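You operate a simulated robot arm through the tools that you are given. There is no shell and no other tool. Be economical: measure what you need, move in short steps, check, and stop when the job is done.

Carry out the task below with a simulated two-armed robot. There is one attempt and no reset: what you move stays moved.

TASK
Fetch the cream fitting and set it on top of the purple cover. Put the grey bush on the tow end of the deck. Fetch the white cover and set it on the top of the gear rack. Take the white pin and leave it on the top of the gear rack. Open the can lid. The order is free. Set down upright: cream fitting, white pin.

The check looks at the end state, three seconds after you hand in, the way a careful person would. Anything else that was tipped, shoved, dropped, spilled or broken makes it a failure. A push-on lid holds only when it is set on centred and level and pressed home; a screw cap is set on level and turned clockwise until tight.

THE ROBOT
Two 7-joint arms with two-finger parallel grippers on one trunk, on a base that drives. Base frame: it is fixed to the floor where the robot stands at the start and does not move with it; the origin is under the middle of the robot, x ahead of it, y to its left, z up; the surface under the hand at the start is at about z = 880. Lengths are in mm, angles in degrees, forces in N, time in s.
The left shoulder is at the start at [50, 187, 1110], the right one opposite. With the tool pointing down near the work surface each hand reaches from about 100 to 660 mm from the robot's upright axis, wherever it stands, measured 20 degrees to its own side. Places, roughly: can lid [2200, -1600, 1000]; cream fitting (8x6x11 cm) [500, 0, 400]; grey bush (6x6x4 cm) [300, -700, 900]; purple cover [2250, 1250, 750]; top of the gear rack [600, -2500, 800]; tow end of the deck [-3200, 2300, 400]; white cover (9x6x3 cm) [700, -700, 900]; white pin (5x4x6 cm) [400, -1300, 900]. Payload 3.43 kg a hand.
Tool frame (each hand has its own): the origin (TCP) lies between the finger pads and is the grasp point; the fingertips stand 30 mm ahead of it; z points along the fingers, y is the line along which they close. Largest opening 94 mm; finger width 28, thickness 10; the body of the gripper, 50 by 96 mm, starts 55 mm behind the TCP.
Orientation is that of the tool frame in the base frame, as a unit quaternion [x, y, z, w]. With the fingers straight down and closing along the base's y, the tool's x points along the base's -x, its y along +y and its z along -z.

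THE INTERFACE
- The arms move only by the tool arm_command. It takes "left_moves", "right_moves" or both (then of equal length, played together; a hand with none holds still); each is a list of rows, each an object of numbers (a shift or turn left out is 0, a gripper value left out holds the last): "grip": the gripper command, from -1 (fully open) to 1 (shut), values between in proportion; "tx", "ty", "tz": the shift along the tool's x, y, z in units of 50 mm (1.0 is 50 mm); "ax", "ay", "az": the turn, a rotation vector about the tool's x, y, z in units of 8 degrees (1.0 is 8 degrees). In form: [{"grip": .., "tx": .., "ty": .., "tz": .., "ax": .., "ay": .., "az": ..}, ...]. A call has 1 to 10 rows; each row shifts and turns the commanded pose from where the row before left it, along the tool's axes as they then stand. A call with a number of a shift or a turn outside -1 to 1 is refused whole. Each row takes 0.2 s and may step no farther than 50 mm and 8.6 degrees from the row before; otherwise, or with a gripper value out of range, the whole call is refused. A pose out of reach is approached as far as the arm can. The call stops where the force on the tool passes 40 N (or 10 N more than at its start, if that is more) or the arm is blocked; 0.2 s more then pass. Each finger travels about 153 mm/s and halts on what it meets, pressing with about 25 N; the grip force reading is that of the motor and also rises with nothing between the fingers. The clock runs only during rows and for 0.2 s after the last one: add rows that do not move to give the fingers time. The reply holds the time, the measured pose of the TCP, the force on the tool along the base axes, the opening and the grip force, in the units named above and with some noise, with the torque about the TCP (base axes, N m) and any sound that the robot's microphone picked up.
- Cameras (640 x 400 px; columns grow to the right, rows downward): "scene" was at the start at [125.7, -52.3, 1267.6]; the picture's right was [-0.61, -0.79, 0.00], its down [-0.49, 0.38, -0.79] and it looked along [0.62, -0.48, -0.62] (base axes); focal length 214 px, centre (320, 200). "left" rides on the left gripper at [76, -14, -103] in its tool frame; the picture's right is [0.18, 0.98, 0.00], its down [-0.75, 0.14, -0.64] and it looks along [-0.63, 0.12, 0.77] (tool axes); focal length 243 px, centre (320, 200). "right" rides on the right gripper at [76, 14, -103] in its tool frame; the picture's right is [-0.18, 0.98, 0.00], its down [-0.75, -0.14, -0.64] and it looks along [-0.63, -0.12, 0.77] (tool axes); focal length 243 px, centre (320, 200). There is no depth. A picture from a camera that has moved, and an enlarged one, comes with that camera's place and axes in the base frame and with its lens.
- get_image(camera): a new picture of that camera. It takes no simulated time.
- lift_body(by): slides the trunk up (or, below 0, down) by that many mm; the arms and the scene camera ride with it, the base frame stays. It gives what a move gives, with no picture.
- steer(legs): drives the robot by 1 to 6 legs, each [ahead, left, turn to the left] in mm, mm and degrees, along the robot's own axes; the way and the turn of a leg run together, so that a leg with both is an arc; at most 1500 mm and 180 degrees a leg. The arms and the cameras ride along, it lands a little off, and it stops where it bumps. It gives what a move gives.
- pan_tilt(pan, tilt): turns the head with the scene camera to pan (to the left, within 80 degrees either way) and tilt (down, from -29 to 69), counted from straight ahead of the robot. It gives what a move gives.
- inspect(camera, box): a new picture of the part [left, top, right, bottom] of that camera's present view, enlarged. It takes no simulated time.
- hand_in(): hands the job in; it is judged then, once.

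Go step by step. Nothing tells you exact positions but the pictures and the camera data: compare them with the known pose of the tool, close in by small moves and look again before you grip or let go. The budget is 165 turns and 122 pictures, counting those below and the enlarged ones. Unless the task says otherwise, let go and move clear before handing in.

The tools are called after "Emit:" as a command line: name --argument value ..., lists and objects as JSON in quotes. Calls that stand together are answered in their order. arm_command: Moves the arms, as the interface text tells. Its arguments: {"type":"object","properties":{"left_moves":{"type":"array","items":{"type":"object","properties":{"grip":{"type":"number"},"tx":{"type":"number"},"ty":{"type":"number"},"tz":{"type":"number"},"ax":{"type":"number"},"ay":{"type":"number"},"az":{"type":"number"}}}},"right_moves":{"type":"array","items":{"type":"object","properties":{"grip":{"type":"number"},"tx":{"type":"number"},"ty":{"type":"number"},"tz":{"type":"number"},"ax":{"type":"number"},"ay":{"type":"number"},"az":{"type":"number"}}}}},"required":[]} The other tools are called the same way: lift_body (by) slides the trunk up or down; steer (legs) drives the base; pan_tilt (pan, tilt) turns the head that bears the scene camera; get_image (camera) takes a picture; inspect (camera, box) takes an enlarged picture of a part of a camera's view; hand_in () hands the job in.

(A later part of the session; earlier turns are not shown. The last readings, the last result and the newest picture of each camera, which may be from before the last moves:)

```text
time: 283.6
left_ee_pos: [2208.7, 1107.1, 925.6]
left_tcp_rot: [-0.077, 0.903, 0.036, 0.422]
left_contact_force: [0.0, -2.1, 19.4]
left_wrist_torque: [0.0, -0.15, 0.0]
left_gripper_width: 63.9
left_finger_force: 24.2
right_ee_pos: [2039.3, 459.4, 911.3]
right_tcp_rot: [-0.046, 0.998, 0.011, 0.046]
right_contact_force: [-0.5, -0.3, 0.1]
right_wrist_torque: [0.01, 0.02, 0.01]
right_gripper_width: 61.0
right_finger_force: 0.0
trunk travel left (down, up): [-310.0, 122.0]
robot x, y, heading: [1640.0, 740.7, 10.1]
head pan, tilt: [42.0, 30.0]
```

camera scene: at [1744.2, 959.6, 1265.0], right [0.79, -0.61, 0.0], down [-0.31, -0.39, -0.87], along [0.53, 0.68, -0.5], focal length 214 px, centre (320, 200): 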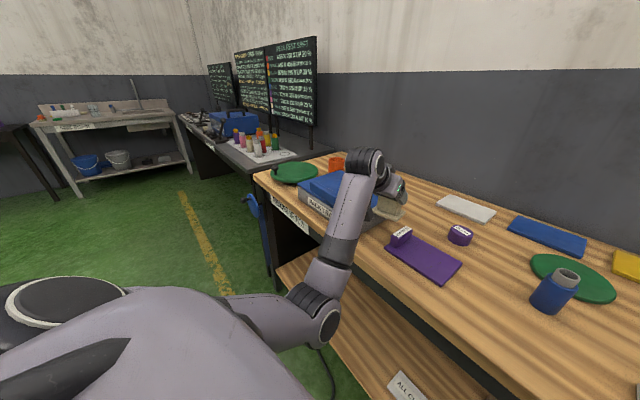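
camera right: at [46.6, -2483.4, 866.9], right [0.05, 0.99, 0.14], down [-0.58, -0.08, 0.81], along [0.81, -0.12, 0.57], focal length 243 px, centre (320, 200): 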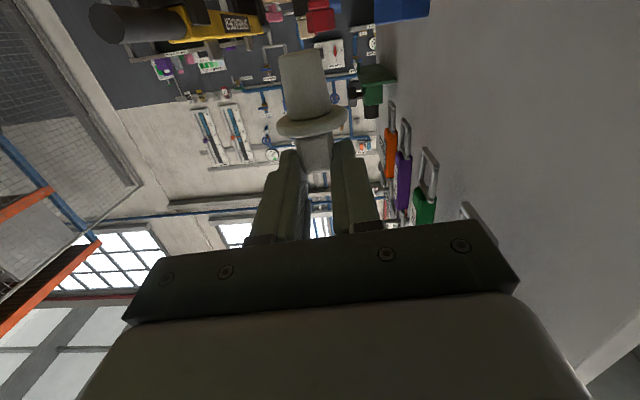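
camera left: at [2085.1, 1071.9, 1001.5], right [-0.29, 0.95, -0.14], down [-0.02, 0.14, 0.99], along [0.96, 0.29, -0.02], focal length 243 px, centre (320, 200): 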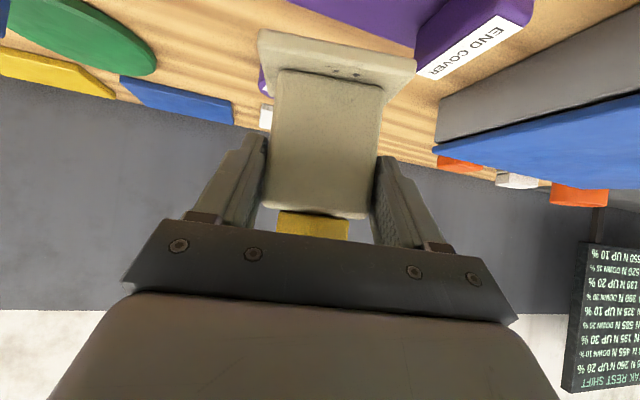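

Seated with 19 N. Release and rise.

Emit:
arm_command --left_moves '[{"grip": 0.2}, {"grip": -0.4}, {"grip": -1}, {}, {"tx": -0.3, "tz": -0.26}, {"tx": -0.6, "tz": -0.5}, {"tx": -0.6, "tz": -0.5}, {"tx": -0.6, "tz": -0.5}, {}]'

Emit:
inspect --camera "scene" --box '[300, 130, 540, 280]'

```text
time: 285.6
left_ee_pos: [2208.8, 1107.5, 1059.3]
left_tcp_rot: [-0.078, 0.905, 0.035, 0.417]
left_contact_force: [0.2, 0.1, -0.2]
left_wrist_torque: [-0.01, -0.03, 0.02]
left_gripper_width: 94.0
left_finger_force: 0.1
right_ee_pos: [2040.2, 459.9, 911.1]
right_tcp_rot: [-0.045, 0.998, 0.01, 0.046]
right_contact_force: [1.1, 0.0, -0.6]
right_wrist_torque: [0.03, 0.0, -0.01]
right_gripper_width: 61.4
right_finger_force: 0.1
trunk travel left (down, up): [-310.0, 122.0]
robot x, y, heading: [1641.5, 739.5, 10.0]
head pan, tilt: [42.0, 30.0]
```

```text
2.67 times, centred on (420, 205) of scene
camera zoom: at [1753.0, 823.0, 1265.0], right [0.79, -0.61, 0.0], down [-0.31, -0.39, -0.87], along [0.53, 0.68, -0.5], focal length 572 px, centre (53, 187)
```

zoom: 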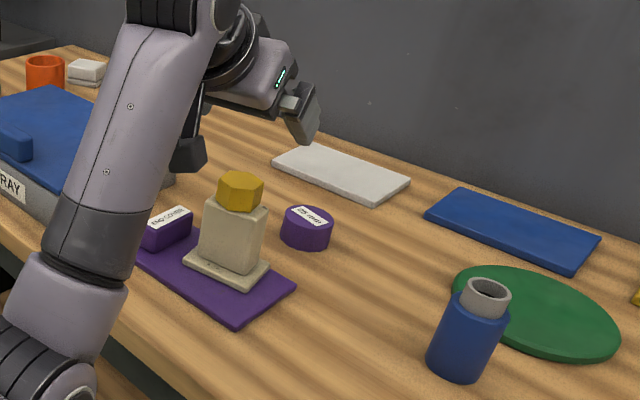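

The fitting stands on the cover. Next the can lid: I raise, back off, and drive back down the lane to it, setting the left hand straight down.

Emit:
lift_body --by 120

Emit:
steer --legs '[[-110, 0, 0], [0, 0, -100], [1500, 0, 0], [1050, 0, 0], [0, 0, 90]]'

Emit:
arm_command --left_moves '[{"ay": 1}, {"ay": 1}, {"ay": 1}, {"ay": 1}, {"ay": 1}, {"ay": 1}, {"ay": 0.2}, {}]'

Emit:
pan_tilt --pan 0 --tilt 35

Emit:
get_image --camera "scene"

```text
time: 287.1
left_ee_pos: [2208.3, 1106.4, 1179.2]
left_tcp_rot: [-0.078, 0.904, 0.036, 0.418]
left_contact_force: [0.2, -0.6, 0.6]
left_wrist_torque: [-0.01, 0.0, 0.01]
left_gripper_width: 93.9
left_finger_force: 0.1
right_ee_pos: [2041.5, 460.5, 1031.3]
right_tcp_rot: [-0.045, 0.998, 0.01, 0.046]
right_contact_force: [0.1, 0.2, 0.3]
right_wrist_torque: [0.0, -0.01, 0.02]
right_gripper_width: 61.2
right_finger_force: 0.1
trunk travel left (down, up): [-430.0, 2.0]
robot x, y, heading: [1638.3, 741.7, 10.2]
head pan, tilt: [42.0, 30.0]
```

```text
time: 308.4
left_ee_pos: [2108.9, -1591.9, 1177.9]
left_tcp_rot: [0.017, 0.907, -0.008, 0.42]
left_contact_force: [-0.9, 0.0, 0.5]
left_wrist_torque: [0.01, -0.01, -0.02]
left_gripper_width: 93.9
left_finger_force: 0.0
right_ee_pos: [1809.5, -2187.7, 1031.4]
right_tcp_rot: [0.059, 0.997, 0.005, 0.047]
right_contact_force: [-0.1, -0.6, -0.2]
right_wrist_torque: [-0.02, -0.02, 0.02]
right_gripper_width: 60.9
right_finger_force: 0.1
trunk travel left (down, up): [-430.0, 2.0]
robot x, y, heading: [1479.9, -1831.9, -2.4]
head pan, tilt: [42.0, 30.0]
```

```text
time: 310.2
left_ee_pos: [2101.3, -1591.5, 1177.0]
left_tcp_rot: [0.021, 1.0, 0.0, 0.0]
left_contact_force: [-0.8, 0.5, 0.3]
left_wrist_torque: [0.02, 0.03, 0.02]
left_gripper_width: 94.0
left_finger_force: 0.1
left hand out of reach, approached as far as the arm can: row 7
right_ee_pos: [1808.0, -2190.0, 1031.1]
right_tcp_rot: [0.06, 0.997, 0.005, 0.047]
right_contact_force: [0.4, 0.1, -0.2]
right_wrist_torque: [0.0, 0.04, 0.01]
right_gripper_width: 60.9
right_finger_force: 0.1
trunk travel left (down, up): [-430.0, 2.0]
robot x, y, heading: [1473.8, -1832.0, -2.0]
head pan, tilt: [42.0, 30.0]
```

```text
time: 311.3
left_ee_pos: [2101.7, -1590.3, 1177.7]
left_tcp_rot: [0.02, 1.0, 0.0, 0.0]
left_contact_force: [0.0, 0.1, 0.0]
left_wrist_torque: [-0.04, 0.0, -0.02]
left_gripper_width: 94.1
left_finger_force: 0.0
right_ee_pos: [1808.8, -2190.6, 1031.4]
right_tcp_rot: [0.06, 0.997, 0.004, 0.047]
right_contact_force: [-0.1, 0.4, -0.1]
right_wrist_torque: [-0.03, 0.02, 0.0]
right_gripper_width: 61.1
right_finger_force: 0.1
trunk travel left (down, up): [-430.0, 2.0]
robot x, y, heading: [1476.9, -1831.6, -1.9]
head pan, tilt: [0.0, 35.0]
```

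```text
25 pictures are left
camera scene: at [1622.2, -1835.1, 1377.2], right [-0.03, -1.0, 0.0], down [-0.57, 0.02, -0.82], along [0.82, -0.03, -0.57], focal length 214 px, centre (320, 200)
```

scene: 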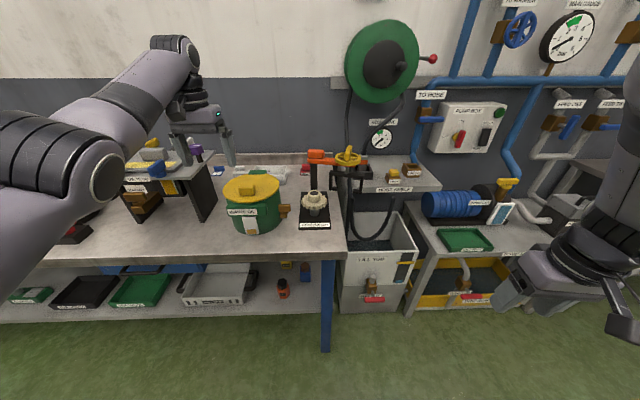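

Two views put the knob at about (2138,-1646,1062) and the hinge near x≈2265. I retract the left hand 145 mm so it can later follow the lid, and shift the base.

Emit:
arm_command --left_moves '[{"tx": 0.7}, {"tx": 0.7}, {"tx": 0.7}, {"tx": 0.7}, {}]'

Emit:
steer --legs '[[179, -50, 2]]'

Emit:
get_image --camera "left"

```text
time: 312.5
left_ee_pos: [2102.5, -1590.4, 1178.2]
left_tcp_rot: [0.021, 1.0, -0.001, 0.0]
left_contact_force: [0.7, 0.2, -0.2]
left_wrist_torque: [-0.01, -0.01, -0.01]
left_gripper_width: 94.2
left_finger_force: 0.1
left hand out of reach, approached as far as the arm can: row 1, 2, 3, 4
right_ee_pos: [1810.4, -2188.6, 1030.9]
right_tcp_rot: [0.059, 0.997, 0.005, 0.046]
right_contact_force: [-0.1, -0.3, -0.2]
right_wrist_torque: [0.03, 0.0, -0.02]
right_gripper_width: 61.2
right_finger_force: 0.1
trunk travel left (down, up): [-430.0, 2.0]
robot x, y, heading: [1477.8, -1834.0, -2.3]
head pan, tilt: [0.0, 35.0]
```

```text
time: 314.0
left_ee_pos: [2270.2, -1620.7, 1177.4]
left_tcp_rot: [0.002, 1.0, 0.0, 0.0]
left_contact_force: [0.6, 0.0, -0.5]
left_wrist_torque: [-0.03, 0.05, 0.02]
left_gripper_width: 93.9
left_finger_force: 0.2
right_ee_pos: [1999.9, -2229.2, 1030.6]
right_tcp_rot: [0.041, 0.998, 0.006, 0.046]
right_contact_force: [-0.1, -0.1, 0.3]
right_wrist_torque: [0.01, 0.0, 0.0]
right_gripper_width: 61.1
right_finger_force: 0.1
trunk travel left (down, up): [-430.0, 2.0]
robot x, y, heading: [1651.2, -1882.2, -0.0]
head pan, tilt: [0.0, 35.0]
```

```text
24 pictures are left
camera left: at [2194.1, -1634.2, 1279.0], right [-0.18, 0.98, 0.0], down [0.75, 0.14, 0.64], along [0.63, 0.12, -0.77], focal length 243 px, centre (320, 200)
```

left: 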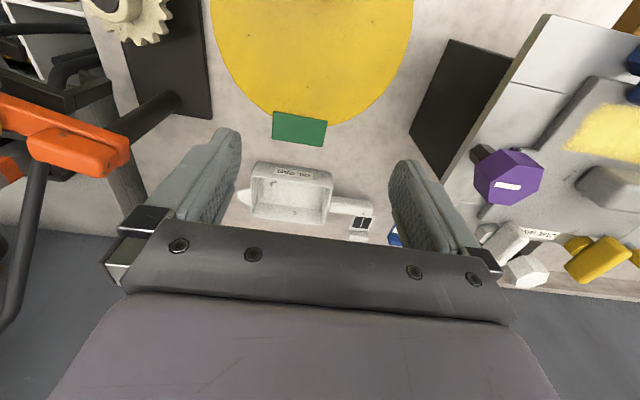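

The arm can't retract at that height. I back off, lower the hand to z≈1085 in front of the can, retract there, and check.

Emit:
steer --legs '[[-240, -18, 0]]'

Emit:
arm_command --left_moves '[{"tz": 0.9}, {"tz": 0.9}, {"tx": 0.7}, {"tx": 0.7}, {"tx": 0.7}, {"tx": 0.7}, {}]'

```text
time: 315.8
left_ee_pos: [2028.1, -1639.2, 1176.2]
left_tcp_rot: [0.001, 1.0, -0.001, -0.001]
left_contact_force: [0.1, 0.2, -0.2]
left_wrist_torque: [-0.01, 0.03, -0.04]
left_gripper_width: 94.0
left_finger_force: 0.1
right_ee_pos: [1757.5, -2248.7, 1031.4]
right_tcp_rot: [0.042, 0.998, 0.006, 0.047]
right_contact_force: [-0.8, -0.4, -0.8]
right_wrist_torque: [-0.01, -0.01, -0.02]
right_gripper_width: 61.3
right_finger_force: 0.0
trunk travel left (down, up): [-430.0, 2.0]
robot x, y, heading: [1410.4, -1902.6, -0.1]
head pan, tilt: [0.0, 35.0]
```

```text
time: 317.4
left_ee_pos: [1889.1, -1639.0, 1086.8]
left_tcp_rot: [0.0, 1.0, 0.0, 0.0]
left_contact_force: [0.6, -0.3, -1.0]
left_wrist_torque: [-0.01, 0.02, 0.02]
left_gripper_width: 93.8
left_finger_force: 0.0
right_ee_pos: [1758.3, -2248.6, 1030.8]
right_tcp_rot: [0.042, 0.998, 0.006, 0.047]
right_contact_force: [0.4, 0.3, 0.3]
right_wrist_torque: [0.01, 0.03, -0.01]
right_gripper_width: 61.3
right_finger_force: 0.1
trunk travel left (down, up): [-430.0, 2.0]
robot x, y, heading: [1416.3, -1903.5, -0.2]
head pan, tilt: [0.0, 35.0]
```

Retraction worked. Raise 45, drive forward 230, and view the knob.

Emit:
arm_command --left_moves '[{"tz": -0.9}, {}]'

Emit:
steer --legs '[[230, 0, 0]]'

Emit:
get_image --camera "left"

```text
time: 318.0
left_ee_pos: [1889.4, -1638.6, 1131.1]
left_tcp_rot: [0.001, 1.0, -0.001, -0.001]
left_contact_force: [-0.2, 0.9, -0.4]
left_wrist_torque: [-0.02, 0.0, -0.04]
left_gripper_width: 94.3
left_finger_force: 0.0
right_ee_pos: [1758.5, -2248.4, 1031.1]
right_tcp_rot: [0.041, 0.998, 0.006, 0.046]
right_contact_force: [-0.2, -0.1, -0.2]
right_wrist_torque: [-0.04, 0.01, 0.02]
right_gripper_width: 61.0
right_finger_force: 0.0
trunk travel left (down, up): [-430.0, 2.0]
robot x, y, heading: [1412.4, -1904.7, 0.1]
head pan, tilt: [0.0, 35.0]
```

```text
time: 319.8
left_ee_pos: [2120.9, -1638.4, 1130.7]
left_tcp_rot: [0.002, 1.0, -0.001, -0.001]
left_contact_force: [0.1, 0.0, -0.3]
left_wrist_torque: [-0.02, 0.01, 0.02]
left_gripper_width: 94.1
left_finger_force: 0.0
right_ee_pos: [1988.7, -2248.1, 1031.1]
right_tcp_rot: [0.043, 0.998, 0.006, 0.047]
right_contact_force: [-0.4, -0.5, -0.3]
right_wrist_torque: [-0.04, 0.01, 0.02]
right_gripper_width: 60.9
right_finger_force: 0.0
trunk travel left (down, up): [-430.0, 2.0]
robot x, y, heading: [1642.6, -1904.1, -0.0]
head pan, tilt: [0.0, 35.0]
```

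```text
23 pictures are left
camera left: at [2043.8, -1652.4, 1233.5], right [-0.18, 0.98, 0.0], down [0.75, 0.14, 0.64], along [0.63, 0.11, -0.77], focal length 243 px, centre (320, 200)
```

left: 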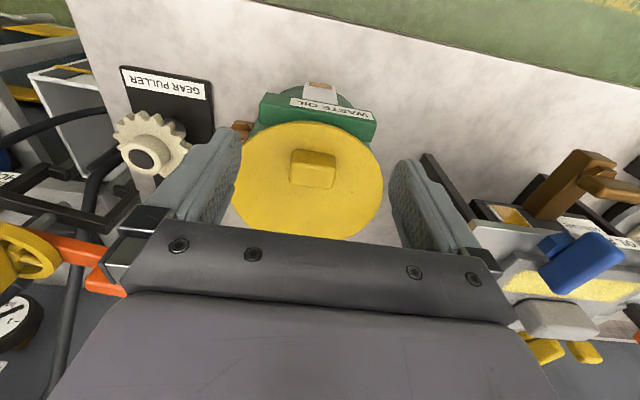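

Triangulated knob: (2156,-1640,1048), lid z≈1030, hinge ≈(2277,1030). I move over it, lower and grip.

Emit:
steer --legs '[[35, -2, 0]]'

Emit:
arm_command --left_moves '[{"tz": 0.64}, {"tz": 0.62}, {}, {"grip": 0}, {"grip": 1}, {}, {}]'

Emit:
get_image --camera "left"

```text
time: 320.6
left_ee_pos: [2156.2, -1641.1, 1131.9]
left_tcp_rot: [0.003, 1.0, 0.001, -0.001]
left_contact_force: [0.7, 0.1, 0.7]
left_wrist_torque: [0.01, -0.01, -0.01]
left_gripper_width: 94.0
left_finger_force: 0.1
right_ee_pos: [2024.1, -2250.2, 1030.8]
right_tcp_rot: [0.042, 0.998, 0.006, 0.046]
right_contact_force: [1.2, -0.1, -0.1]
right_wrist_torque: [0.03, 0.07, 0.0]
right_gripper_width: 61.2
right_finger_force: 0.0
trunk travel left (down, up): [-430.0, 2.0]
robot x, y, heading: [1677.7, -1903.7, 0.0]
head pan, tilt: [0.0, 35.0]
```

```text
time: 322.2
left_ee_pos: [2154.4, -1636.0, 1066.9]
left_tcp_rot: [-0.002, 1.0, 0.0, 0.0]
left_contact_force: [2.3, 21.6, 5.0]
left_wrist_torque: [0.81, 0.02, 0.64]
left_gripper_width: 43.6
left_finger_force: 44.8
right_ee_pos: [2024.1, -2249.4, 1032.0]
right_tcp_rot: [0.041, 0.998, 0.005, 0.046]
right_contact_force: [-0.2, 0.8, -0.3]
right_wrist_torque: [-0.01, -0.04, -0.01]
right_gripper_width: 60.9
right_finger_force: 0.0
trunk travel left (down, up): [-430.0, 2.0]
robot x, y, heading: [1677.9, -1903.0, -0.1]
head pan, tilt: [0.0, 35.0]
```

```text
22 pictures are left
camera left: at [2078.0, -1651.4, 1170.1], right [-0.19, 0.98, 0.0], down [0.75, 0.14, 0.64], along [0.63, 0.12, -0.77], focal length 243 px, centre (320, 200)
```

left: 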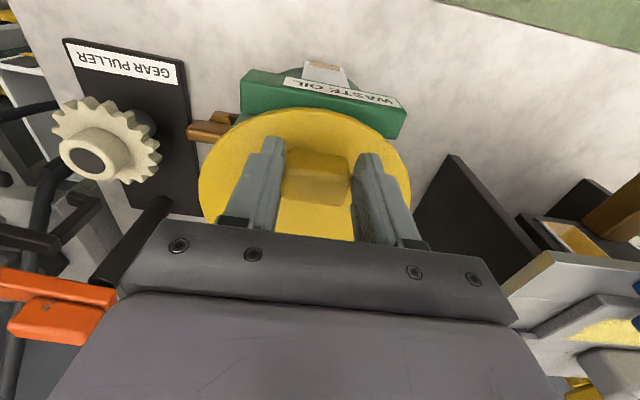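

Gripped. I relax sideways 4 mm and lift the lid along its arc to 40°.

Emit:
arm_command --left_moves '[{"ty": 0.08}, {"tx": -0.106, "tz": -0.416}, {"tx": -0.17, "tz": -0.394}, {"tx": -0.236, "tz": -0.358}, {"tx": -0.294, "tz": -0.312}, {}]'

Emit:
get_image --camera "left"

```text
time: 323.6
left_ee_pos: [2192.4, -1637.4, 1143.1]
left_tcp_rot: [0.003, 1.0, -0.001, -0.001]
left_contact_force: [-9.1, 4.8, -2.1]
left_wrist_torque: [-0.23, 1.51, 0.61]
left_gripper_width: 43.1
left_finger_force: 45.4
right_ee_pos: [2023.3, -2249.3, 1030.8]
right_tcp_rot: [0.042, 0.998, 0.006, 0.048]
right_contact_force: [0.8, 0.6, 0.5]
right_wrist_torque: [0.04, -0.01, -0.03]
right_gripper_width: 61.0
right_finger_force: 0.0
trunk travel left (down, up): [-430.0, 2.0]
robot x, y, heading: [1680.4, -1907.4, 0.1]
head pan, tilt: [0.0, 35.0]
```

```text
21 pictures are left
camera left: at [2116.7, -1650.2, 1246.0], right [-0.18, 0.98, 0.0], down [0.76, 0.14, 0.64], along [0.63, 0.11, -0.77], focal length 243 px, centre (320, 200)
```

left: 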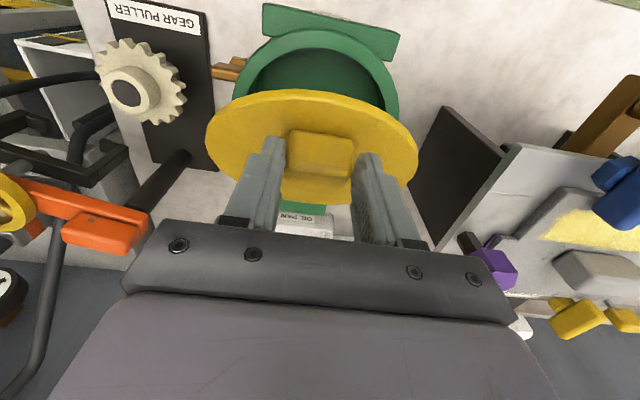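

The lid opens nicely (~40°). Continue to ~80° with a little backward pitch.

Emit:
arm_command --left_moves '[{"tx": -0.37, "tz": -0.256, "ay": 0.5}, {"tx": -0.39, "tz": -0.22, "ay": 0.5}, {"tx": -0.415, "tz": -0.18, "ay": 0.5}, {"tx": -0.43, "tz": -0.142, "ay": 0.5}, {}]'

Emit:
get_image --camera "scene"

```text
time: 324.4
left_ee_pos: [2245.5, -1638.7, 1175.1]
left_tcp_rot: [0.011, 0.994, 0.016, -0.106]
left_contact_force: [-12.6, 4.4, 13.7]
left_wrist_torque: [0.39, 1.02, 0.49]
left_gripper_width: 43.3
left_finger_force: 45.3
left hand out of reach, approached as far as the arm can: row 4
right_ee_pos: [2022.9, -2250.0, 1031.8]
right_tcp_rot: [0.041, 0.998, 0.006, 0.047]
right_contact_force: [0.3, 0.2, -0.7]
right_wrist_torque: [0.04, 0.01, -0.02]
right_gripper_width: 61.2
right_finger_force: 0.1
trunk travel left (down, up): [-430.0, 2.0]
robot x, y, heading: [1676.0, -1902.5, 0.2]
head pan, tilt: [0.0, 35.0]
stopped in row 4 (left hand): the force on the tool passed its limit at 44 N (the readings are from after the stop); the commanded pose is now the measured one
```

```text
20 pictures are left
camera scene: at [1821.7, -1903.4, 1377.6], right [0.0, -1.0, 0.0], down [-0.57, 0.0, -0.82], along [0.82, 0.0, -0.57], focal length 214 px, centre (320, 200)
```

scene: 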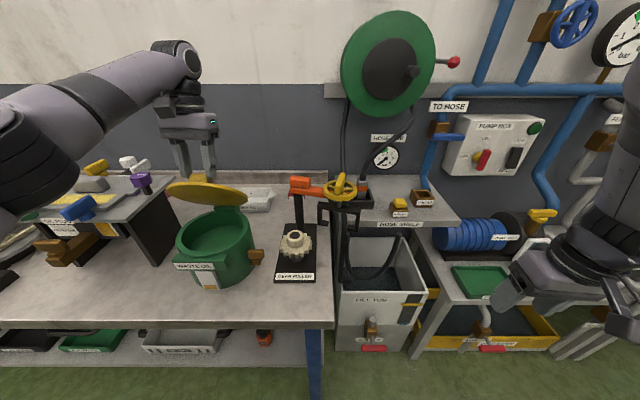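

The true hinge is a bit farther (~2304,1035), so I was cutting the arc. I go a little higher, then use the base for forward motion.

Emit:
arm_command --left_moves '[{"tz": -0.2, "tx": -0.06}, {"tz": -0.12, "tx": -0.2}, {}]'

Emit:
steer --legs '[[25, 0, 0]]'

```text
time: 325.2
left_ee_pos: [2253.2, -1637.8, 1179.1]
left_tcp_rot: [0.014, 0.994, 0.015, -0.106]
left_contact_force: [-5.5, 7.6, -8.3]
left_wrist_torque: [-0.08, 1.41, 0.71]
left_gripper_width: 43.7
left_finger_force: 45.4
left hand out of reach, approached as far as the arm can: row 2
right_ee_pos: [2024.1, -2249.2, 1032.1]
right_tcp_rot: [0.042, 0.998, 0.005, 0.047]
right_contact_force: [0.1, -0.6, 0.0]
right_wrist_torque: [-0.01, -0.02, -0.01]
right_gripper_width: 61.0
right_finger_force: 0.0
trunk travel left (down, up): [-430.0, 2.0]
robot x, y, heading: [1677.5, -1905.3, 0.0]
head pan, tilt: [0.0, 35.0]
```

```text
time: 326.1
left_ee_pos: [2276.6, -1638.4, 1184.1]
left_tcp_rot: [0.012, 0.995, 0.016, -0.1]
left_contact_force: [-2.6, 12.7, 27.1]
left_wrist_torque: [0.31, -0.59, 0.61]
left_gripper_width: 43.9
left_finger_force: 44.3
right_ee_pos: [2045.8, -2249.4, 1031.3]
right_tcp_rot: [0.042, 0.998, 0.005, 0.049]
right_contact_force: [1.2, 0.1, 0.4]
right_wrist_torque: [-0.01, 0.02, 0.01]
right_gripper_width: 61.0
right_finger_force: 0.0
trunk travel left (down, up): [-430.0, 2.0]
robot x, y, heading: [1704.8, -1905.6, 0.0]
head pan, tilt: [0.0, 35.0]
```

Force is pushing up but holding; continue forward 25 twice and check the angle.

Emit:
steer --legs '[[25, 0, 0]]'

Emit:
get_image --camera "left"

```text
time: 326.9
left_ee_pos: [2302.4, -1636.5, 1187.1]
left_tcp_rot: [0.011, 0.995, 0.017, -0.097]
left_contact_force: [2.5, 5.1, 24.2]
left_wrist_torque: [-0.18, -0.82, 0.37]
left_gripper_width: 43.9
left_finger_force: 45.0
right_ee_pos: [2071.8, -2250.7, 1032.1]
right_tcp_rot: [0.041, 0.998, 0.006, 0.047]
right_contact_force: [0.0, 0.1, -0.2]
right_wrist_torque: [-0.01, 0.01, 0.01]
right_gripper_width: 61.1
right_finger_force: 0.0
trunk travel left (down, up): [-430.0, 2.0]
robot x, y, heading: [1729.0, -1906.3, -0.1]
head pan, tilt: [0.0, 35.0]
```

```text
19 pictures are left
camera left: at [2247.5, -1654.2, 1301.0], right [-0.16, 0.99, 0.07], down [0.87, 0.1, 0.49], along [0.47, 0.13, -0.87], focal length 243 px, centre (320, 200)
```

left: 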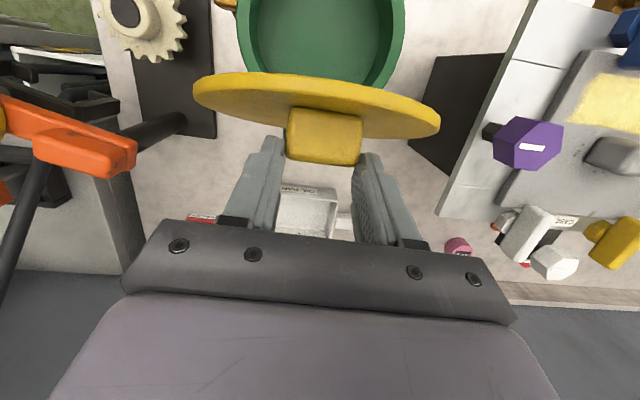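

Lid is at roughly 70–80°. I add backward pitch and continue forward.

Emit:
arm_command --left_moves '[{"ay": 0.7}, {"ay": 0.7}, {}]'

Emit:
steer --legs '[[35, 0, 0]]'

Emit:
get_image --camera "left"

```text
time: 327.7
left_ee_pos: [2270.4, -1637.6, 1176.6]
left_tcp_rot: [0.003, 0.981, 0.024, -0.193]
left_contact_force: [7.9, 13.8, -15.8]
left_wrist_torque: [-0.26, -0.66, -0.54]
left_gripper_width: 44.1
left_finger_force: 44.6
left hand out of reach, approached as far as the arm can: row 1, 2
right_ee_pos: [2076.2, -2246.9, 1031.8]
right_tcp_rot: [0.04, 0.998, 0.005, 0.045]
right_contact_force: [-0.1, -0.3, -0.5]
right_wrist_torque: [0.02, 0.0, -0.01]
right_gripper_width: 61.0
right_finger_force: 0.0
trunk travel left (down, up): [-430.0, 2.0]
robot x, y, heading: [1726.8, -1903.1, 0.1]
head pan, tilt: [0.0, 35.0]
stopped in row 3 (left hand): the force on the tool passed its limit at 42 N (the readings are from after the stop); the commanded pose is now the measured one
```

```text
time: 328.6
left_ee_pos: [2302.1, -1638.8, 1183.6]
left_tcp_rot: [0.001, 0.982, 0.023, -0.187]
left_contact_force: [4.5, 27.2, 21.5]
left_wrist_torque: [-0.26, -1.0, -0.6]
left_gripper_width: 44.0
left_finger_force: 44.5
right_ee_pos: [2109.2, -2246.1, 1033.5]
right_tcp_rot: [0.042, 0.998, 0.004, 0.047]
right_contact_force: [0.3, -1.3, 0.7]
right_wrist_torque: [0.0, 0.04, -0.01]
right_gripper_width: 61.0
right_finger_force: 0.1
trunk travel left (down, up): [-430.0, 2.0]
robot x, y, heading: [1763.3, -1897.9, 0.3]
head pan, tilt: [0.0, 35.0]
```

```text
18 pictures are left
camera left: at [2268.4, -1657.4, 1306.3], right [-0.16, 0.98, 0.11], down [0.94, 0.11, 0.33], along [0.31, 0.16, -0.94], focal length 243 px, centre (320, 200)
```

left: 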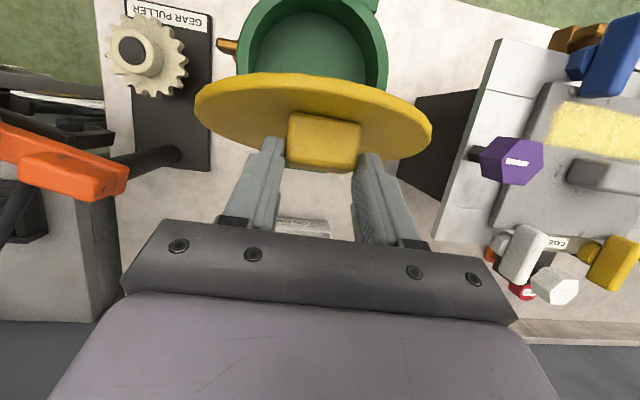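

Pitching back costs reach. I now pitch forward again while moving on, letting the knob pivot in the pads.

Emit:
arm_command --left_moves '[{"ay": -0.6, "tx": -0.2, "ty": 0.05}, {"ay": -0.6, "tx": -0.25}, {"ay": -0.6, "tx": -0.25}, {"tx": -0.25}, {}]'

Emit:
get_image --camera "left"

```text
time: 329.8
left_ee_pos: [2346.2, -1638.0, 1175.5]
left_tcp_rot: [0.004, 0.998, 0.024, -0.06]
left_contact_force: [-3.5, 5.0, 21.8]
left_wrist_torque: [-0.8, 1.22, -0.1]
left_gripper_width: 44.6
left_finger_force: 44.7
right_ee_pos: [2106.9, -2248.9, 1032.7]
right_tcp_rot: [0.041, 0.998, 0.006, 0.048]
right_contact_force: [0.1, -0.5, -0.5]
right_wrist_torque: [0.0, 0.0, -0.03]
right_gripper_width: 61.0
right_finger_force: 0.1
trunk travel left (down, up): [-430.0, 2.0]
robot x, y, heading: [1765.4, -1899.7, 0.1]
head pan, tilt: [0.0, 35.0]
```

```text
17 pictures are left
camera left: at [2283.2, -1656.7, 1285.2], right [-0.17, 0.98, 0.07], down [0.83, 0.11, 0.55], along [0.53, 0.15, -0.83], focal length 243 px, centre (320, 200)
```

left: 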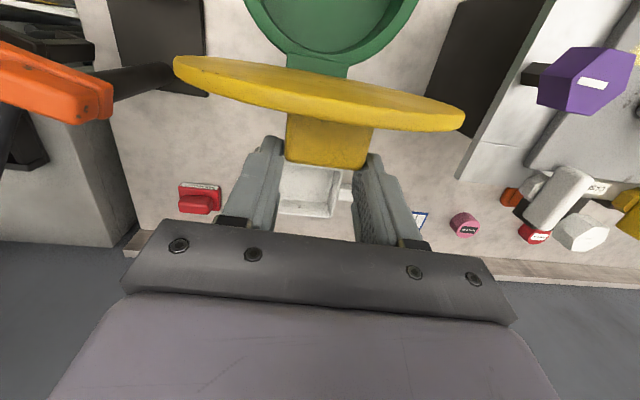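

Near vertical now. Continue 35 mm further and slightly down.

Emit:
arm_command --left_moves '[{"tx": -0.25, "tz": 0.03}, {"tx": -0.25, "tz": 0.05}, {"tx": -0.25, "tz": 0.06}, {}]'

Emit:
get_image --camera "scene"

```text
time: 330.4
left_ee_pos: [2357.4, -1637.9, 1173.1]
left_tcp_rot: [0.001, 0.998, 0.027, -0.059]
left_contact_force: [-5.3, 3.7, 12.2]
left_wrist_torque: [-0.82, 1.51, -0.3]
left_gripper_width: 44.8
left_finger_force: 44.8
left hand out of reach, approached as far as the arm can: row 1, 2, 3
right_ee_pos: [2108.9, -2246.8, 1031.1]
right_tcp_rot: [0.041, 0.998, 0.005, 0.047]
right_contact_force: [0.5, -0.2, -0.1]
right_wrist_torque: [0.0, 0.0, -0.03]
right_gripper_width: 61.2
right_finger_force: 0.1
trunk travel left (down, up): [-430.0, 2.0]
robot x, y, heading: [1760.8, -1899.7, 0.3]
head pan, tilt: [0.0, 35.0]
stopped in row 3 (left hand): the force on the tool passed its limit at 43 N (the readings are from after the stop); the commanded pose is now the measured one
```

```text
16 pictures are left
camera scene: at [1908.5, -1901.6, 1377.0], right [0.0, -1.0, 0.0], down [-0.57, 0.0, -0.82], along [0.82, 0.0, -0.57], focal length 214 px, centre (320, 200)
```

scene: 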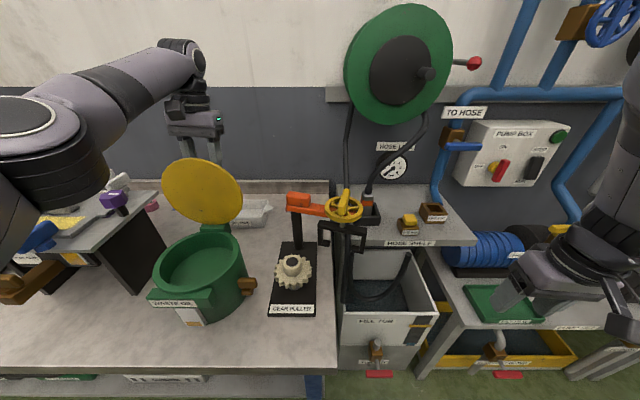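

The lid is about vertical. One more 25 mm by base to pass vertical, then release.

Emit:
steer --legs '[[25, 0, 0]]'

Emit:
arm_command --left_moves '[{}, {"grip": 0.04}, {"grip": -0.1}, {"grip": -0.3}, {}]'

Emit:
get_image --camera "scene"

```text
time: 331.4
left_ee_pos: [2381.2, -1637.8, 1167.8]
left_tcp_rot: [0.002, 0.998, 0.024, -0.06]
left_contact_force: [2.1, 1.4, -4.0]
left_wrist_torque: [-0.71, -0.54, -0.07]
left_gripper_width: 44.3
left_finger_force: 44.9
right_ee_pos: [2133.0, -2246.6, 1032.2]
right_tcp_rot: [0.04, 0.998, 0.004, 0.047]
right_contact_force: [-0.7, -0.3, 1.0]
right_wrist_torque: [-0.02, 0.0, 0.02]
right_gripper_width: 61.2
right_finger_force: 0.1
trunk travel left (down, up): [-430.0, 2.0]
robot x, y, heading: [1788.3, -1902.6, 0.5]
head pan, tilt: [0.0, 35.0]
stopped in leg 1: the robot was blocked; the commanded pose is now the measured one
```

```text
time: 332.6
left_ee_pos: [2379.6, -1638.7, 1169.0]
left_tcp_rot: [0.001, 0.998, 0.026, -0.06]
left_contact_force: [-0.1, 0.5, -0.7]
left_wrist_torque: [-0.01, 0.0, 0.02]
left_gripper_width: 61.1
left_finger_force: 0.0
right_ee_pos: [2131.9, -2247.8, 1030.7]
right_tcp_rot: [0.041, 0.998, 0.006, 0.046]
right_contact_force: [-0.2, 0.0, -0.5]
right_wrist_torque: [0.04, 0.02, 0.05]
right_gripper_width: 61.2
right_finger_force: 0.1
trunk travel left (down, up): [-430.0, 2.0]
robot x, y, heading: [1783.4, -1899.9, 0.3]
head pan, tilt: [0.0, 35.0]
```

```text
15 pictures are left
camera scene: at [1931.4, -1901.3, 1377.2], right [0.0, -1.0, 0.0], down [-0.57, 0.0, -0.82], along [0.82, 0.0, -0.57], focal length 214 px, centre (320, 200)
```

scene: 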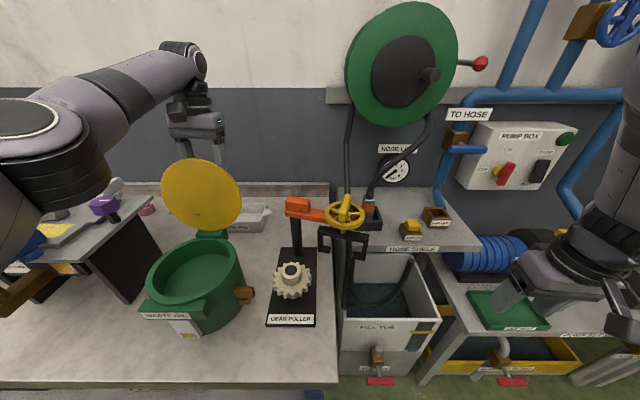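

The lid stays open. To withdraw from behind it I pitch the hand forward for more reach and go straight up, then back.

Emit:
arm_command --left_moves '[{"ay": -0.85, "grip": -0.6}, {"ay": -0.85}, {"ay": -0.85}, {"ay": -0.85}, {"tx": -0.23, "tz": -0.63}, {"tx": -0.23, "tz": -0.63}, {"tx": -0.23, "tz": -0.63}, {}]'

```text
time: 334.4
left_ee_pos: [2378.5, -1642.6, 1269.8]
left_tcp_rot: [0.008, 0.984, 0.024, 0.175]
left_contact_force: [-0.7, 0.6, -0.2]
left_wrist_torque: [-0.01, -0.02, -0.01]
left_gripper_width: 75.2
left_finger_force: 0.0
right_ee_pos: [2132.0, -2247.6, 1031.0]
right_tcp_rot: [0.041, 0.998, 0.006, 0.046]
right_contact_force: [-0.4, -0.9, 0.0]
right_wrist_torque: [0.01, -0.04, 0.02]
right_gripper_width: 61.2
right_finger_force: 0.0
trunk travel left (down, up): [-430.0, 2.0]
robot x, y, heading: [1786.5, -1904.1, 0.2]
head pan, tilt: [0.0, 35.0]
```

Clear above the lid. Back off and check it.

Emit:
steer --legs '[[-250, 0, 0]]'

Emit:
get_image --camera "scene"

```text
time: 336.3
left_ee_pos: [2128.2, -1643.1, 1269.0]
left_tcp_rot: [0.007, 0.984, 0.025, 0.176]
left_contact_force: [0.0, 0.0, 0.2]
left_wrist_torque: [-0.02, -0.03, -0.02]
left_gripper_width: 75.0
left_finger_force: 0.0
right_ee_pos: [1881.9, -2248.6, 1032.5]
right_tcp_rot: [0.04, 0.998, 0.006, 0.048]
right_contact_force: [0.4, -0.3, 0.8]
right_wrist_torque: [0.0, 0.02, -0.01]
right_gripper_width: 61.1
right_finger_force: 0.1
trunk travel left (down, up): [-430.0, 2.0]
robot x, y, heading: [1532.0, -1900.8, 0.3]
head pan, tilt: [0.0, 35.0]
```

```text
14 pictures are left
camera scene: at [1680.0, -1902.2, 1377.3], right [0.01, -1.0, 0.0], down [-0.57, 0.0, -0.82], along [0.82, 0.0, -0.57], focal length 214 px, centre (320, 200)
```

scene: 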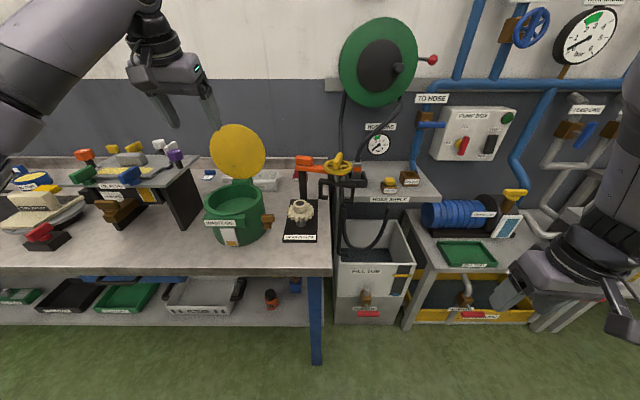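

The can lid stands open. Next the white cover on the bench, reached from the lane with the left arm: I drive there and look.

Emit:
steer --legs '[[0, 0, 90], [1425, 0, 0], [0, 0, 90], [150, 0, 0]]'

Emit:
pan_tilt --pan 0 --tilt 45

Emit:
get_image --camera "scene"

```text
time: 352.0
left_ee_pos: [796.6, -711.5, 1268.8]
left_tcp_rot: [0.984, -0.021, -0.176, 0.021]
left_contact_force: [-0.6, 0.3, -0.7]
left_wrist_torque: [-0.01, 0.0, -0.01]
left_gripper_width: 75.3
left_finger_force: 0.1
right_ee_pos: [1061.6, -115.0, 1031.3]
right_tcp_rot: [0.997, -0.054, -0.047, 0.006]
right_contact_force: [0.3, 0.4, -1.3]
right_wrist_torque: [-0.01, 0.0, 0.01]
right_gripper_width: 61.0
right_finger_force: 0.0
trunk travel left (down, up): [-430.0, 2.0]
robot x, y, heading: [1396.6, -468.0, 178.9]
head pan, tilt: [0.0, 35.0]
```

```text
time: 352.7
left_ee_pos: [798.8, -711.9, 1269.3]
left_tcp_rot: [0.984, -0.02, -0.175, 0.023]
left_contact_force: [-0.9, -0.2, 0.0]
left_wrist_torque: [-0.01, 0.0, -0.02]
left_gripper_width: 75.0
left_finger_force: 0.2
right_ee_pos: [1060.8, -114.0, 1030.7]
right_tcp_rot: [0.997, -0.055, -0.047, 0.005]
right_contact_force: [0.2, -0.3, 0.7]
right_wrist_torque: [0.02, -0.01, 0.0]
right_gripper_width: 61.1
right_finger_force: 0.0
trunk travel left (down, up): [-430.0, 2.0]
robot x, y, heading: [1396.4, -469.2, 178.8]
head pan, tilt: [0.0, 45.0]
```

```text
13 pictures are left
camera scene: at [1257.3, -465.1, 1362.5], right [0.02, 1.0, 0.0], down [0.71, -0.02, -0.71], along [-0.71, 0.02, -0.71], focal length 214 px, centre (320, 200)
```

scene: 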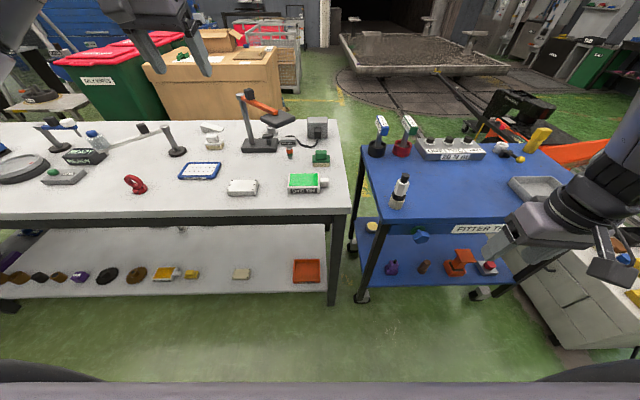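

The white cover is at about (724,-703). I move over it, set the hand straight down and descend to z≈970.

Emit:
steer --legs '[[75, -9, 1.2]]'

Emit:
arm_command --left_moves '[{"ay": 0.85, "grip": -1}, {"ay": 0.85}, {"ay": 0.8}, {"tz": 1}, {"tz": 1}, {"tz": 1}, {"tz": 1}, {"tz": 1}, {"tz": 0.9}, {}]'

Emit:
get_image --camera "left"

```text
time: 353.7
left_ee_pos: [727.4, -715.0, 1269.3]
left_tcp_rot: [0.984, -0.009, -0.176, 0.025]
left_contact_force: [0.1, 0.1, 0.7]
left_wrist_torque: [0.01, -0.03, 0.01]
left_gripper_width: 75.2
left_finger_force: 0.0
right_ee_pos: [977.6, -112.4, 1030.6]
right_tcp_rot: [0.998, -0.043, -0.046, 0.006]
right_contact_force: [-0.4, -0.6, 1.0]
right_wrist_torque: [0.0, -0.02, 0.0]
right_gripper_width: 60.9
right_finger_force: 0.0
trunk travel left (down, up): [-430.0, 2.0]
robot x, y, heading: [1326.8, -461.3, 180.1]
head pan, tilt: [0.0, 45.0]
```

```text
time: 355.9
left_ee_pos: [708.5, -729.8, 976.3]
left_tcp_rot: [0.999, -0.006, -0.03, 0.024]
left_contact_force: [-0.9, 0.4, 0.1]
left_wrist_torque: [0.02, -0.01, -0.01]
left_gripper_width: 94.2
left_finger_force: 0.0
left hand out of reach, approached as far as the arm can: row 3
right_ee_pos: [977.6, -111.4, 1030.6]
right_tcp_rot: [0.998, -0.044, -0.046, 0.006]
right_contact_force: [-0.7, -0.7, -0.4]
right_wrist_torque: [-0.02, -0.01, -0.01]
right_gripper_width: 61.1
right_finger_force: 0.1
trunk travel left (down, up): [-430.0, 2.0]
robot x, y, heading: [1320.1, -458.3, 179.8]
head pan, tilt: [0.0, 45.0]
```

```text
12 pictures are left
camera left: at [791.4, -711.3, 1073.0], right [0.17, -0.98, 0.04], down [-0.71, -0.1, 0.69], along [-0.68, -0.15, -0.72], focal length 243 px, centre (320, 200)
```

left: 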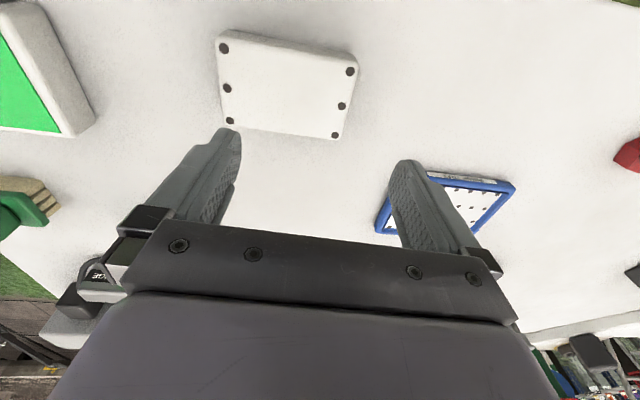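

The white cover lies aligned, centre (728,-706), 56×82. I centre over it and yaw the hand 90° to grip its short side.

Emit:
arm_command --left_moves '[{"tx": 0.39, "ty": -0.48}, {"ax": 0.34, "ay": 0.43}, {"az": 1}, {"az": 1}, {"az": 1}, {"az": 1}, {"az": 1}, {"az": 1}, {"az": 1}, {}]'

Emit:
arm_command --left_moves '[{"az": 1}, {"az": 1}, {"az": 1}, {"az": 1}, {"az": 0.25}, {}]'

```text
time: 358.1
left_ee_pos: [729.0, -706.4, 973.0]
left_tcp_rot: [0.879, -0.476, 0.001, 0.002]
left_contact_force: [0.3, -0.1, 0.1]
left_wrist_torque: [-0.04, 0.02, 0.0]
left_gripper_width: 94.0
left_finger_force: 0.0
right_ee_pos: [978.7, -111.8, 1030.4]
right_tcp_rot: [0.998, -0.043, -0.046, 0.005]
right_contact_force: [0.3, 0.4, -0.4]
right_wrist_torque: [0.03, -0.01, 0.02]
right_gripper_width: 61.1
right_finger_force: 0.0
trunk travel left (down, up): [-430.0, 2.0]
robot x, y, heading: [1326.2, -457.6, 180.0]
head pan, tilt: [0.0, 45.0]
```

```text
time: 359.5
left_ee_pos: [730.8, -706.1, 973.2]
left_tcp_rot: [-0.702, 0.712, -0.001, -0.002]
left_contact_force: [0.0, -0.2, -0.3]
left_wrist_torque: [0.02, -0.01, 0.03]
left_gripper_width: 93.9
left_finger_force: 0.0
right_ee_pos: [979.2, -112.5, 1030.5]
right_tcp_rot: [0.998, -0.043, -0.047, 0.006]
right_contact_force: [-0.2, 0.4, 0.1]
right_wrist_torque: [0.01, 0.0, 0.0]
right_gripper_width: 61.2
right_finger_force: 0.0
trunk travel left (down, up): [-430.0, 2.0]
robot x, y, heading: [1323.2, -461.0, 180.0]
head pan, tilt: [0.0, 45.0]
```

Yawed perfectly. Descend and grip.

Emit:
arm_command --left_moves '[{"tz": 0.6}, {"tz": 0.57}, {}, {"grip": 0}, {"grip": 1}, {}, {}]'

Emit:
get_image --camera "left"

```text
time: 361.1
left_ee_pos: [730.3, -706.7, 915.5]
left_tcp_rot: [-0.703, 0.712, -0.002, -0.001]
left_contact_force: [-1.4, 0.9, 1.1]
left_wrist_torque: [0.17, 0.13, 0.05]
left_gripper_width: 57.6
left_finger_force: 25.1
right_ee_pos: [977.1, -112.2, 1030.9]
right_tcp_rot: [0.998, -0.043, -0.046, 0.006]
right_contact_force: [-0.6, -0.2, -0.2]
right_wrist_torque: [-0.01, -0.02, 0.0]
right_gripper_width: 61.0
right_finger_force: 0.0
trunk travel left (down, up): [-430.0, 2.0]
robot x, y, heading: [1322.6, -460.2, 179.8]
head pan, tilt: [0.0, 45.0]
```

```text
11 pictures are left
camera left: at [743.3, -782.3, 1017.4], right [-0.99, -0.17, 0.0], down [-0.13, 0.76, 0.64], along [-0.11, 0.63, -0.77], focal length 243 px, centre (320, 200)
```

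left: 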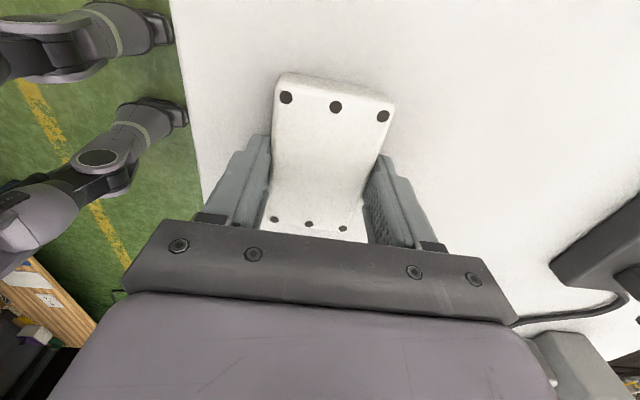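

White cover held. I lift it and drive around to the free side of the gear rack.

Emit:
arm_command --left_moves '[{"tz": -0.8}, {"tz": -0.8}, {"tz": -0.8}, {"tz": -0.8}, {}]'

Emit:
steer --legs '[[-250, 0, 0], [0, 0, 90], [1500, 0, 0], [1180, 0, 0], [0, 0, -90], [1060, 0, 0]]'

Emit:
steer --legs '[[0, 0, -90]]'

Emit:
pan_tilt --pan 15 --tilt 48

Emit:
get_image --camera "scene"

```text
time: 362.3
left_ee_pos: [729.7, -706.4, 1074.1]
left_tcp_rot: [-0.702, 0.712, -0.002, -0.001]
left_contact_force: [-0.3, -0.5, -3.4]
left_wrist_torque: [0.02, 0.0, 0.02]
left_gripper_width: 57.7
left_finger_force: 24.8
right_ee_pos: [977.2, -112.8, 1031.3]
right_tcp_rot: [0.998, -0.043, -0.047, 0.006]
right_contact_force: [1.1, -0.4, 0.2]
right_wrist_torque: [0.01, 0.03, 0.03]
right_gripper_width: 61.2
right_finger_force: 0.1
trunk travel left (down, up): [-430.0, 2.0]
robot x, y, heading: [1323.7, -458.8, 179.8]
head pan, tilt: [0.0, 45.0]
```

```text
time: 389.6
left_ee_pos: [-91.2, -3402.6, 1073.9]
left_tcp_rot: [-0.703, 0.711, -0.002, 0.0]
left_contact_force: [-0.3, 0.0, -2.8]
left_wrist_torque: [-0.02, 0.01, -0.01]
left_gripper_width: 57.8
left_finger_force: 25.4
right_ee_pos: [156.3, -2807.2, 1032.0]
right_tcp_rot: [0.998, -0.043, -0.048, 0.006]
right_contact_force: [0.4, -0.7, -0.5]
right_wrist_torque: [-0.02, 0.01, 0.02]
right_gripper_width: 61.2
right_finger_force: 0.0
trunk travel left (down, up): [-430.0, 2.0]
robot x, y, heading: [501.4, -3156.8, -180.2]
head pan, tilt: [0.0, 45.0]
```

```text
time: 393.8
left_ee_pos: [249.7, -2563.0, 1075.0]
left_tcp_rot: [0.002, 1.0, -0.001, -0.002]
left_contact_force: [0.1, 1.0, -3.1]
left_wrist_torque: [0.0, 0.02, 0.01]
left_gripper_width: 57.6
left_finger_force: 24.8
right_ee_pos: [848.1, -2805.9, 1030.9]
right_tcp_rot: [-0.678, 0.733, 0.038, 0.028]
right_contact_force: [0.4, 0.0, 0.3]
right_wrist_torque: [0.0, 0.0, -0.01]
right_gripper_width: 61.3
right_finger_force: 0.1
trunk travel left (down, up): [-430.0, 2.0]
robot x, y, heading: [502.9, -3153.4, 90.7]
head pan, tilt: [0.0, 45.0]
```

```text
time: 394.5
left_ee_pos: [249.9, -2563.1, 1074.5]
left_tcp_rot: [0.002, 1.0, -0.001, -0.002]
left_contact_force: [0.1, 1.0, -3.2]
left_wrist_torque: [0.0, 0.02, 0.02]
left_gripper_width: 58.1
left_finger_force: 25.1
right_ee_pos: [847.4, -2806.9, 1030.6]
right_tcp_rot: [-0.678, 0.733, 0.038, 0.029]
right_contact_force: [0.2, -0.2, -1.1]
right_wrist_torque: [0.02, 0.02, -0.01]
right_gripper_width: 61.1
right_finger_force: 0.0
trunk travel left (down, up): [-430.0, 2.0]
robot x, y, heading: [503.2, -3156.2, 90.8]
head pan, tilt: [15.0, 48.0]
```

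```text
10 pictures are left
camera scene: at [480.4, -3019.0, 1358.2], right [0.96, 0.27, 0.0], down [0.2, -0.72, -0.67], along [-0.18, 0.64, -0.74], focal length 214 px, centre (320, 200)
```

scene: 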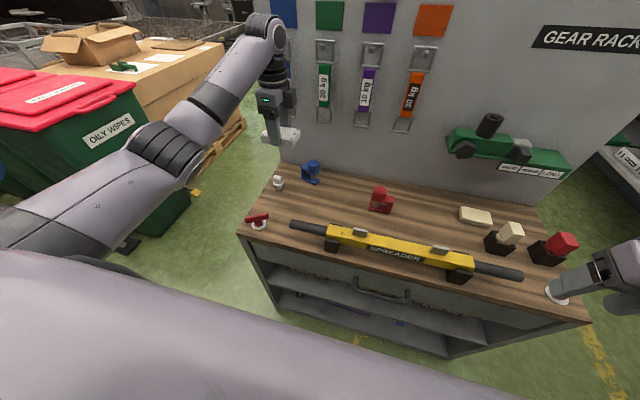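

Pin still upright. Free spot at about (390,-2530) on the rack; I shift the base and lower the cover with the arm.

Emit:
steer --legs '[[33, -140, 0]]'

Emit:
arm_command --left_moves '[{"tz": 0.9}, {"tz": 0.9}, {"tz": 0.9}, {"tz": 0.9}, {}]'

Emit:
get_image --camera "left"

```text
time: 396.4
left_ee_pos: [388.3, -2529.7, 1073.7]
left_tcp_rot: [0.003, 1.0, -0.001, -0.002]
left_contact_force: [0.0, 0.5, -2.4]
left_wrist_torque: [0.04, 0.01, 0.0]
left_gripper_width: 57.7
left_finger_force: 25.3
right_ee_pos: [984.2, -2772.5, 1030.8]
right_tcp_rot: [-0.678, 0.733, 0.037, 0.029]
right_contact_force: [1.1, -0.2, 0.8]
right_wrist_torque: [0.0, 0.02, 0.02]
right_gripper_width: 61.1
right_finger_force: 0.0
trunk travel left (down, up): [-430.0, 2.0]
robot x, y, heading: [642.8, -3118.5, 90.5]
head pan, tilt: [15.0, 48.0]
```

```text
time: 397.6
left_ee_pos: [388.3, -2529.6, 894.1]
left_tcp_rot: [0.001, 1.0, -0.001, -0.001]
left_contact_force: [0.3, -0.6, -3.9]
left_wrist_torque: [0.03, 0.04, 0.03]
left_gripper_width: 57.6
left_finger_force: 24.8
right_ee_pos: [984.6, -2773.4, 1031.6]
right_tcp_rot: [-0.679, 0.733, 0.037, 0.029]
right_contact_force: [-0.1, 0.4, -0.1]
right_wrist_torque: [0.03, -0.01, -0.01]
right_gripper_width: 61.0
right_finger_force: 0.1
trunk travel left (down, up): [-430.0, 2.0]
robot x, y, heading: [644.5, -3123.3, 90.4]
head pan, tilt: [15.0, 48.0]
```

```text
9 pictures are left
camera left: at [312.3, -2543.3, 996.5], right [-0.18, 0.98, 0.0], down [0.76, 0.14, 0.64], along [0.63, 0.11, -0.77], focal length 243 px, centre (320, 200)
```

left: 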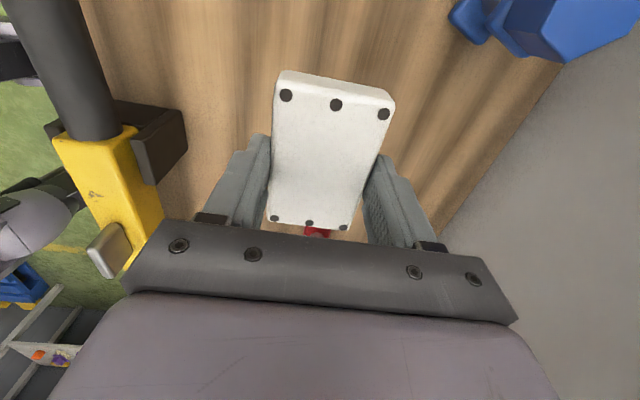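

Spot free. Lower to near contact.

Emit:
arm_command --left_moves '[{"tz": 0.6}, {"tz": 0.6}, {"tz": 0.1}, {}]'

Emit:
arm_command --left_moves '[{"tz": 0.1}, {}]'

```text
time: 398.6
left_ee_pos: [389.0, -2531.2, 828.1]
left_tcp_rot: [0.002, 1.0, -0.001, -0.001]
left_contact_force: [0.0, -0.3, -3.2]
left_wrist_torque: [0.01, 0.02, -0.02]
left_gripper_width: 57.7
left_finger_force: 24.7
right_ee_pos: [984.5, -2772.4, 1029.6]
right_tcp_rot: [-0.678, 0.733, 0.037, 0.029]
right_contact_force: [-0.3, 0.7, -0.3]
right_wrist_torque: [0.0, 0.0, 0.0]
right_gripper_width: 61.1
right_finger_force: 0.0
trunk travel left (down, up): [-430.0, 2.0]
robot x, y, heading: [641.8, -3120.8, 90.3]
head pan, tilt: [15.0, 48.0]
```

```text
time: 399.2
left_ee_pos: [386.7, -2530.3, 824.0]
left_tcp_rot: [0.003, 1.0, -0.001, -0.002]
left_contact_force: [-0.1, 0.3, -2.4]
left_wrist_torque: [-0.04, 0.01, 0.02]
left_gripper_width: 57.5
left_finger_force: 25.3
right_ee_pos: [984.6, -2773.1, 1031.1]
right_tcp_rot: [-0.678, 0.733, 0.037, 0.028]
right_contact_force: [-0.3, 0.8, 0.1]
right_wrist_torque: [0.01, -0.02, -0.01]
right_gripper_width: 61.1
right_finger_force: 0.1
trunk travel left (down, up): [-430.0, 2.0]
robot x, y, heading: [642.9, -3123.1, 90.3]
head pan, tilt: [15.0, 48.0]
```

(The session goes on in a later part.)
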